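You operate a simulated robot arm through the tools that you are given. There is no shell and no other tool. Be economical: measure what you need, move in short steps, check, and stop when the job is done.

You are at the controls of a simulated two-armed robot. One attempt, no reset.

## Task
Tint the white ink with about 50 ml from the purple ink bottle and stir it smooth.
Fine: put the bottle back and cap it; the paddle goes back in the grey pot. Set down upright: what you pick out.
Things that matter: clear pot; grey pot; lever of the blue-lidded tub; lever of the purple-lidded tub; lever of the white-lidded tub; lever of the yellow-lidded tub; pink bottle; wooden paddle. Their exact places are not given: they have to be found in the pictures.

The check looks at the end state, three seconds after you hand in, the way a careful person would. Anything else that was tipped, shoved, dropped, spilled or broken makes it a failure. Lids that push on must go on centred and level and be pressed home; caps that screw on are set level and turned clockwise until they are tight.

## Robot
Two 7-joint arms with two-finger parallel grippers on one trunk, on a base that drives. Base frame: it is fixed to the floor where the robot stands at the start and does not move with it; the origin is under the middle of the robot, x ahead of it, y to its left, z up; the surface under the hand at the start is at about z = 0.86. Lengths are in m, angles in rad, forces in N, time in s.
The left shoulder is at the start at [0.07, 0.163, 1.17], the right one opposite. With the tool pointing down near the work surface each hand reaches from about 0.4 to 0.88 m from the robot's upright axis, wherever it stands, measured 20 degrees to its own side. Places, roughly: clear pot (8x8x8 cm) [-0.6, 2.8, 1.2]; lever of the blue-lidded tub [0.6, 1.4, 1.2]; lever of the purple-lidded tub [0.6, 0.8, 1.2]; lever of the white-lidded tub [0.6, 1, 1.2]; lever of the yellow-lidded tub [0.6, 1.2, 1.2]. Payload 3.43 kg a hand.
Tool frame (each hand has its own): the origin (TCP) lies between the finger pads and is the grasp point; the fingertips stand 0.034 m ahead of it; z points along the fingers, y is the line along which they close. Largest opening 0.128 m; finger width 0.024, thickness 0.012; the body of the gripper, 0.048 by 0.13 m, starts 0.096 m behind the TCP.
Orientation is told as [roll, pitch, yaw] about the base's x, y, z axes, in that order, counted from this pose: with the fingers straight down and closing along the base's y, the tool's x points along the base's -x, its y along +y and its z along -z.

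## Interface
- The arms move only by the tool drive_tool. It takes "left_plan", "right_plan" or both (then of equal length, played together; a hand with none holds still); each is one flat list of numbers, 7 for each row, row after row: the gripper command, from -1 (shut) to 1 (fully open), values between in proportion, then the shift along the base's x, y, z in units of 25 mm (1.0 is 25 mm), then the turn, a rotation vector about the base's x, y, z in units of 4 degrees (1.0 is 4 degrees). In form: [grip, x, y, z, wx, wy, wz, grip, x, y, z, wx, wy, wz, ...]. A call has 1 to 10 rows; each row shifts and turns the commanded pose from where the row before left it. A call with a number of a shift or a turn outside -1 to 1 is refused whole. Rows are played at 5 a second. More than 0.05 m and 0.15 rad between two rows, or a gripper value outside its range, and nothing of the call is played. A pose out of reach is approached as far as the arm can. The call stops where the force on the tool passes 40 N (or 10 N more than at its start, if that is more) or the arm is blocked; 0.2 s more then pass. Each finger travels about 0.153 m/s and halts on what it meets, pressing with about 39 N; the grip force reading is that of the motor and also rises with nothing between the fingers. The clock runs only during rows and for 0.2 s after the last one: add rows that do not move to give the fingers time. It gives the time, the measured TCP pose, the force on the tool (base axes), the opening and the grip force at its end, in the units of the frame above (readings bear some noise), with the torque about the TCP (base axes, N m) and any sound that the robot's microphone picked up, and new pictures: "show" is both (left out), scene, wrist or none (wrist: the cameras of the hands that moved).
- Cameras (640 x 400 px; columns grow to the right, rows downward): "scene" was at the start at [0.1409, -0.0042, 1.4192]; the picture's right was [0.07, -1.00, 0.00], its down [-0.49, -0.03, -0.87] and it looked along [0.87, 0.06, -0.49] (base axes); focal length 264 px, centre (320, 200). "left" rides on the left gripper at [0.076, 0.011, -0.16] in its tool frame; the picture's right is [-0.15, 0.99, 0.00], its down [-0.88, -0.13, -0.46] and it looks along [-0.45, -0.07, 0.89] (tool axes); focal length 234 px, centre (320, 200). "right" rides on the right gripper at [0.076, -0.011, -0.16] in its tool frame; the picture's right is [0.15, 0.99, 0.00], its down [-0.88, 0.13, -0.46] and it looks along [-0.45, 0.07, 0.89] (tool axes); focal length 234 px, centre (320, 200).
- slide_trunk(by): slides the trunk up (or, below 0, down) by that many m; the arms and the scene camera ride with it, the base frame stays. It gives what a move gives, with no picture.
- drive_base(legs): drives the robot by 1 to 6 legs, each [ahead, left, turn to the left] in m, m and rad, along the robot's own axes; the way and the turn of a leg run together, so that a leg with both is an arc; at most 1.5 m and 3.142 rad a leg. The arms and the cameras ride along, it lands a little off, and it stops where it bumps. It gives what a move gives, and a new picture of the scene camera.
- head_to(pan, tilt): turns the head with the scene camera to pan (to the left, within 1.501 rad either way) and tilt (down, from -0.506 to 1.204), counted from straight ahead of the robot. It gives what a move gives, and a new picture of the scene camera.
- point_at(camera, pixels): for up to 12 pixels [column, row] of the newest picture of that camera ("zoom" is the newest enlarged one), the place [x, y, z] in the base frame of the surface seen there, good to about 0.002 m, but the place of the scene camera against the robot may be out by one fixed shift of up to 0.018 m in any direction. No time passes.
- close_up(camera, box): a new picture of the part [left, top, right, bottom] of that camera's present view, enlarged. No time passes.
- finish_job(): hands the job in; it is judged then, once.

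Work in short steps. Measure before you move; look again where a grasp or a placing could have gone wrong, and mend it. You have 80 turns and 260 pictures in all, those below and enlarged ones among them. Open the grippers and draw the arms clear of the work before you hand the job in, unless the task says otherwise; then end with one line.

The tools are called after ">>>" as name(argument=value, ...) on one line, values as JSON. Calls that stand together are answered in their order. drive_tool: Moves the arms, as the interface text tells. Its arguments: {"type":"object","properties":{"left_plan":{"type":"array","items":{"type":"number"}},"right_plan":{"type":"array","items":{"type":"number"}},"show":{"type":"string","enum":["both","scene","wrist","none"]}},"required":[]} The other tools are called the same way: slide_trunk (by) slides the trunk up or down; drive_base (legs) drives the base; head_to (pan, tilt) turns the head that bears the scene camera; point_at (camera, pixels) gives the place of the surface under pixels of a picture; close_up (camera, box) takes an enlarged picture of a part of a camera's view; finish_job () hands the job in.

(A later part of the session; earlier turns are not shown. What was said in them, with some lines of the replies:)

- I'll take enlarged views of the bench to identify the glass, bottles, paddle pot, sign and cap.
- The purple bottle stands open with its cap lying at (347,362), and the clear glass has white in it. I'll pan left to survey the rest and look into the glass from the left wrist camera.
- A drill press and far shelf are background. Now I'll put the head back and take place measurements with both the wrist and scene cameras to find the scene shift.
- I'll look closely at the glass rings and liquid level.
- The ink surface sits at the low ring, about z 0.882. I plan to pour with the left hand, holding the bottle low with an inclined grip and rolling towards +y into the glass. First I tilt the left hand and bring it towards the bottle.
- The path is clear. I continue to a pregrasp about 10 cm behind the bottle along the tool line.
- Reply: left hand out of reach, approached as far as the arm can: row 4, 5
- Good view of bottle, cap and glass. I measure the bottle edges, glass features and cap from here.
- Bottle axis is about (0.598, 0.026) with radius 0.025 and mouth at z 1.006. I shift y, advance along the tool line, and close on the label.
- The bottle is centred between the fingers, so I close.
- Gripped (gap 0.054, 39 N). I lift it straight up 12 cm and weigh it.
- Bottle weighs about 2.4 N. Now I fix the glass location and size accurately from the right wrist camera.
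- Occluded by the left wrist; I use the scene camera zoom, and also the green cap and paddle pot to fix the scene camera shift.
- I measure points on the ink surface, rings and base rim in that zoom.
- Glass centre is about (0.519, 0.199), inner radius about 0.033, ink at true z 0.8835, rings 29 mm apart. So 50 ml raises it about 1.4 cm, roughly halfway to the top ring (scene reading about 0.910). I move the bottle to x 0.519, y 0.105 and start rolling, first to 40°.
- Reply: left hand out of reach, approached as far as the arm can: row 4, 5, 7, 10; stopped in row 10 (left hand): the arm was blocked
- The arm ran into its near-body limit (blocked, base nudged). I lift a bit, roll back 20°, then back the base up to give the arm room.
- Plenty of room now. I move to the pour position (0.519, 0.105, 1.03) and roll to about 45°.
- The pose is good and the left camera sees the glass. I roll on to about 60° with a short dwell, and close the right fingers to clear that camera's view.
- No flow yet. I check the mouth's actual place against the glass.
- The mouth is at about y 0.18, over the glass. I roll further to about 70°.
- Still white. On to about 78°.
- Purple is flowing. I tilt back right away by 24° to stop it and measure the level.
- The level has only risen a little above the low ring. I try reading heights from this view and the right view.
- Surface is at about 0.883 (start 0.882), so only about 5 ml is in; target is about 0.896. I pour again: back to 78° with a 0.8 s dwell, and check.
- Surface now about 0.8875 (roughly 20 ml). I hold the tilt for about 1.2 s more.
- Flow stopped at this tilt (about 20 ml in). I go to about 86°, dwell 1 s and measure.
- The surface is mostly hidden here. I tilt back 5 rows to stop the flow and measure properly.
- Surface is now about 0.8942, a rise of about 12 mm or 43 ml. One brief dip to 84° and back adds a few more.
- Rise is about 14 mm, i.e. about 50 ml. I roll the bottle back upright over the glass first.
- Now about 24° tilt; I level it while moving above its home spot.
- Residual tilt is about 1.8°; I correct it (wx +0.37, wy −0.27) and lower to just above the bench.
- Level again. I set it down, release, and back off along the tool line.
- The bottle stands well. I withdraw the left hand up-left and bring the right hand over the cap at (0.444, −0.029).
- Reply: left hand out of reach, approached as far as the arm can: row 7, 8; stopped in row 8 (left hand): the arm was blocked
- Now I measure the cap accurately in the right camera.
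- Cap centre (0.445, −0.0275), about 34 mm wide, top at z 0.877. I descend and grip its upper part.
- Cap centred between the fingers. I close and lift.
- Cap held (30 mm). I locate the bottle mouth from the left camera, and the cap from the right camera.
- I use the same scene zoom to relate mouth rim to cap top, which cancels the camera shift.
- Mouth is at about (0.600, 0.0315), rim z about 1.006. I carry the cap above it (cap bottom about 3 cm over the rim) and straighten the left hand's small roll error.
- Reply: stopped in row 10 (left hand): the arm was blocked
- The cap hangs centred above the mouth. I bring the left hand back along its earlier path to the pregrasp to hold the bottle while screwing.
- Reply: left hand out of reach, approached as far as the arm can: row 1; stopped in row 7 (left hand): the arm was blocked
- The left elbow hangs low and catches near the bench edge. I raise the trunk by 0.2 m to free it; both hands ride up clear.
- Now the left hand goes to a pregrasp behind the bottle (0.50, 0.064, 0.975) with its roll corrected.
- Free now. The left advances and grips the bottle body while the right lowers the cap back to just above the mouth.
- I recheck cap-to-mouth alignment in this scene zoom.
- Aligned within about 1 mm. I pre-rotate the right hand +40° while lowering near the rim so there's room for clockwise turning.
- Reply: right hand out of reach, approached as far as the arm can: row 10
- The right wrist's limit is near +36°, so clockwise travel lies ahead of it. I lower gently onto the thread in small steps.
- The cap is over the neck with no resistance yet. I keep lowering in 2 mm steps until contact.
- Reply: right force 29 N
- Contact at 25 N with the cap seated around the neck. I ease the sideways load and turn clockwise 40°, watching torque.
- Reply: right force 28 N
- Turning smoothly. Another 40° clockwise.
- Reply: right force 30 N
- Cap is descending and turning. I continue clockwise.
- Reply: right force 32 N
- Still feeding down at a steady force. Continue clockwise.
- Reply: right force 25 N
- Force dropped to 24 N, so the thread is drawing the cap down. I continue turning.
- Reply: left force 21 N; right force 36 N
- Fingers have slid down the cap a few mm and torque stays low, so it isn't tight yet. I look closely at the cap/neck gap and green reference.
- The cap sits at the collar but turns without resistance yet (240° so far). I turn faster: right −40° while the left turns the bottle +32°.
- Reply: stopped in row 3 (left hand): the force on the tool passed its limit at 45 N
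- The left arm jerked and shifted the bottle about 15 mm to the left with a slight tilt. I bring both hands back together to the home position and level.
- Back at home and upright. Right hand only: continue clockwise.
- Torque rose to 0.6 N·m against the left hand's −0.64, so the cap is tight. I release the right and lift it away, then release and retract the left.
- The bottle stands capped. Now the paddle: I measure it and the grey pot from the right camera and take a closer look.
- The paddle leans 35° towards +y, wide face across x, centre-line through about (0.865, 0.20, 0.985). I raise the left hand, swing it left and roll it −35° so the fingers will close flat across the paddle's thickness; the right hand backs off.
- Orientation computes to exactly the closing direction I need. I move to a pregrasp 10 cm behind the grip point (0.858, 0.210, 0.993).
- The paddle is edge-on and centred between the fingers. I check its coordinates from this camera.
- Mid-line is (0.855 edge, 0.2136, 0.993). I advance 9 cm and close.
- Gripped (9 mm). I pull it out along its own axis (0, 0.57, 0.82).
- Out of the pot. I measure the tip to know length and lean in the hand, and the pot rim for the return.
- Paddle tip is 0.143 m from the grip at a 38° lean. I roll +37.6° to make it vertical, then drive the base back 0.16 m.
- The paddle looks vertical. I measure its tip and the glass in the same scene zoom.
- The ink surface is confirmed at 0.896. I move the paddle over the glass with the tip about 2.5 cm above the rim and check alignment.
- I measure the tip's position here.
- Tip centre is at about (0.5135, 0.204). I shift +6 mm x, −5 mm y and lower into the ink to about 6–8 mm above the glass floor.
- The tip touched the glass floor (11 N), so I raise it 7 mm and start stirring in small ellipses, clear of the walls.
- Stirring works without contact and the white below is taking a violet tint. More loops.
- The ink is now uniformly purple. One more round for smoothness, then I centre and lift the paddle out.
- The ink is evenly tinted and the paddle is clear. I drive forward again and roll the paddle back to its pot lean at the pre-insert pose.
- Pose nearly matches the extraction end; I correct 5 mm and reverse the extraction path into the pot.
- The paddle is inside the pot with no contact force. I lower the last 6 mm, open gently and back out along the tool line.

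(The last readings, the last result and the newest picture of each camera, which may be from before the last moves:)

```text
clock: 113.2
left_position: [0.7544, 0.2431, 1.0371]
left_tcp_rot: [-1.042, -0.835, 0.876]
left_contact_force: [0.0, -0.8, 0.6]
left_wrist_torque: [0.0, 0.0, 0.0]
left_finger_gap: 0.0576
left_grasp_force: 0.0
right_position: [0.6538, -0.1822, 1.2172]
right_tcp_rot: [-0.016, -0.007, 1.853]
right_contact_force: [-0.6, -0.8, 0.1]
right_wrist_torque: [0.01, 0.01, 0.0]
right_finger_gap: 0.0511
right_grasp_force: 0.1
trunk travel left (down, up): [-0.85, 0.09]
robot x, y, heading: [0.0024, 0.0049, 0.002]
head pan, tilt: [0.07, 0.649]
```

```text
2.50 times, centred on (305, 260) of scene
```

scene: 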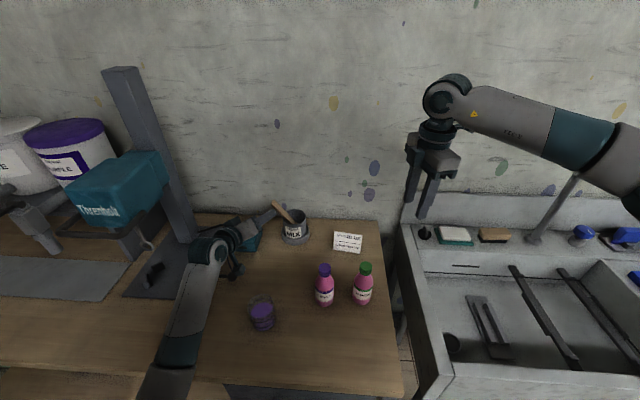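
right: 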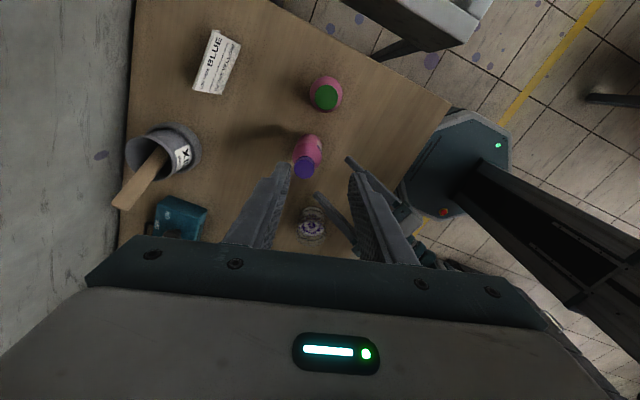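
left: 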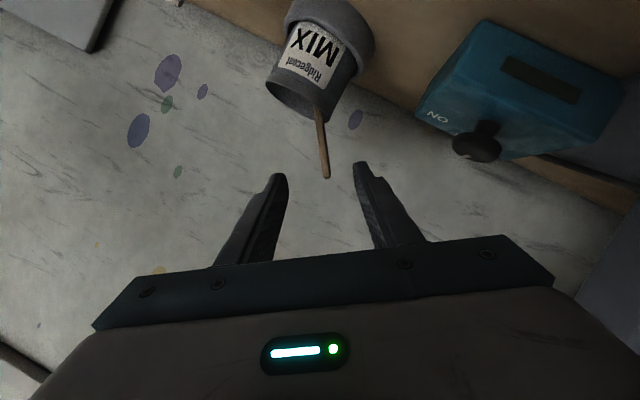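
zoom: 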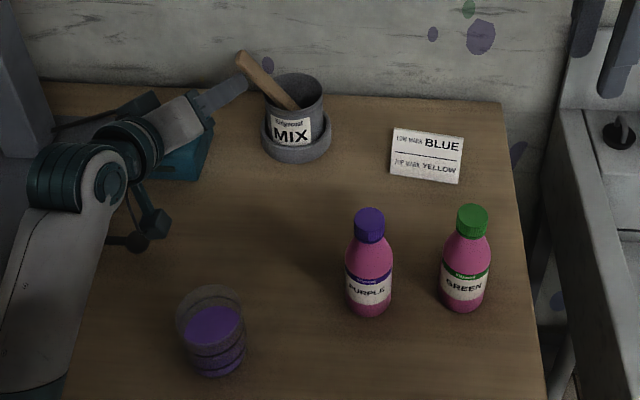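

Everything is in place. I raise the left hand clear, open both grippers, back the base off, and take a final close look.

>>> drive_tool(left_plan=[0, -0.5, 0, 1, 0, 0, 0, 0.3, -0.5, 0, 1, 0, 0, 0, 0.6, -0.5, 0, 1, 0, 0, 0, 1, -0.5, 0, 1, 0, 0, 0, 1, 0, 0, 1, 0, 0, 0, 1, 0, 0, 1, 0, 0, 0], right_plan=[0.3, 0, 0, 0, 0, 0, 0, 0.6, 0, 0, 0, 0, 0, 0, 1, 0, 0, 0, 0, 0, 0, 1, 0, 0, 0, 0, 0, 0, 1, 0, 0, 0, 0, 0, 0, 1, 0, 0, 0, 0, 0, 0], show="none")

>>> drive_base(legs=[[-0.25, 0, 0]])

>>> close_up(camera="scene", box=[240, 170, 400, 280])

>>> close_up(camera="scene", box=[310, 190, 380, 250])

```text
clock: 114.6
left_position: [0.704, 0.2404, 1.1859]
left_tcp_rot: [-1.04, -0.834, 0.874]
left_contact_force: [0.2, -1.2, 0.4]
left_wrist_torque: [-0.02, -0.03, 0.0]
left_finger_gap: 0.1279
left_grasp_force: 0.0
right_position: [0.6548, -0.1844, 1.216]
right_tcp_rot: [-0.016, -0.007, 1.855]
right_contact_force: [-0.7, -0.3, 0.2]
right_wrist_torque: [0.0, 0.0, 0.0]
right_finger_gap: 0.128
right_grasp_force: 0.0
trunk travel left (down, up): [-0.85, 0.09]
robot x, y, heading: [0.0029, 0.0057, -0.006]
head pan, tilt: [0.07, 0.649]
```

```text
clock: 116.4
left_position: [0.4582, 0.2423, 1.1849]
left_tcp_rot: [-1.038, -0.835, 0.876]
left_contact_force: [0.6, -0.5, 0.0]
left_wrist_torque: [-0.01, -0.01, 0.03]
left_finger_gap: 0.1281
left_grasp_force: 0.1
right_position: [0.4065, -0.1829, 1.2147]
right_tcp_rot: [-0.013, -0.006, 1.856]
right_contact_force: [0.6, 1.2, 0.3]
right_wrist_torque: [0.01, 0.05, -0.03]
right_finger_gap: 0.1282
right_grasp_force: 0.1
trunk travel left (down, up): [-0.85, 0.09]
robot x, y, heading: [-0.2459, 0.006, 0.005]
head pan, tilt: [0.07, 0.649]
```

scene: 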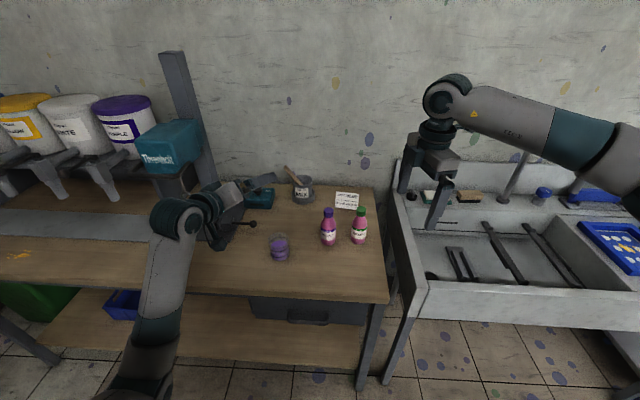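

```text
3.64 times, centred on (320, 225) of scene
```

zoom: 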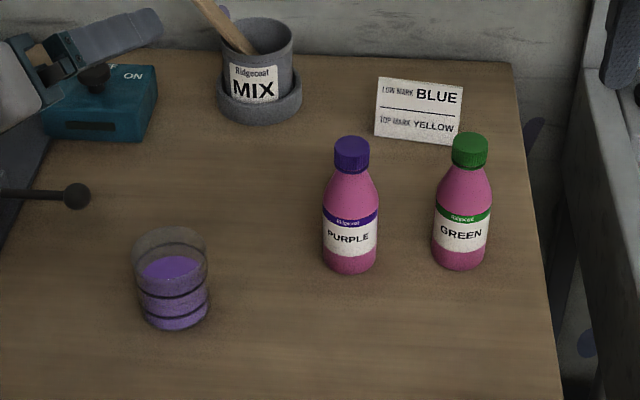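

```text
6.67 times, centred on (345, 220) of scene
5 turns are left
```

zoom: 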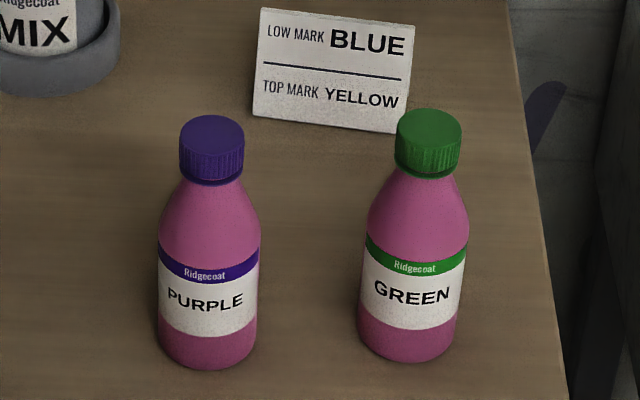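

The cap is seated like the green one, the bottle is upright, the ink is uniform, the paddle is in its pot and the bench is clean. I hand in.

>>> finish_job()

```text
The job is handed in.
```

I handed the job in: the white ink is tinted with about 50 ml of purple, estimated from the rise in the ink level, and it looked evenly mixed. The purple bottle is back upright with its cap screwed tight, and the paddle is back in the grey pot. The bottle was jerked about 15 mm to the left while I was capping it, and I moved it back and levelled it. The last pictures showed no spills and nothing tipped.
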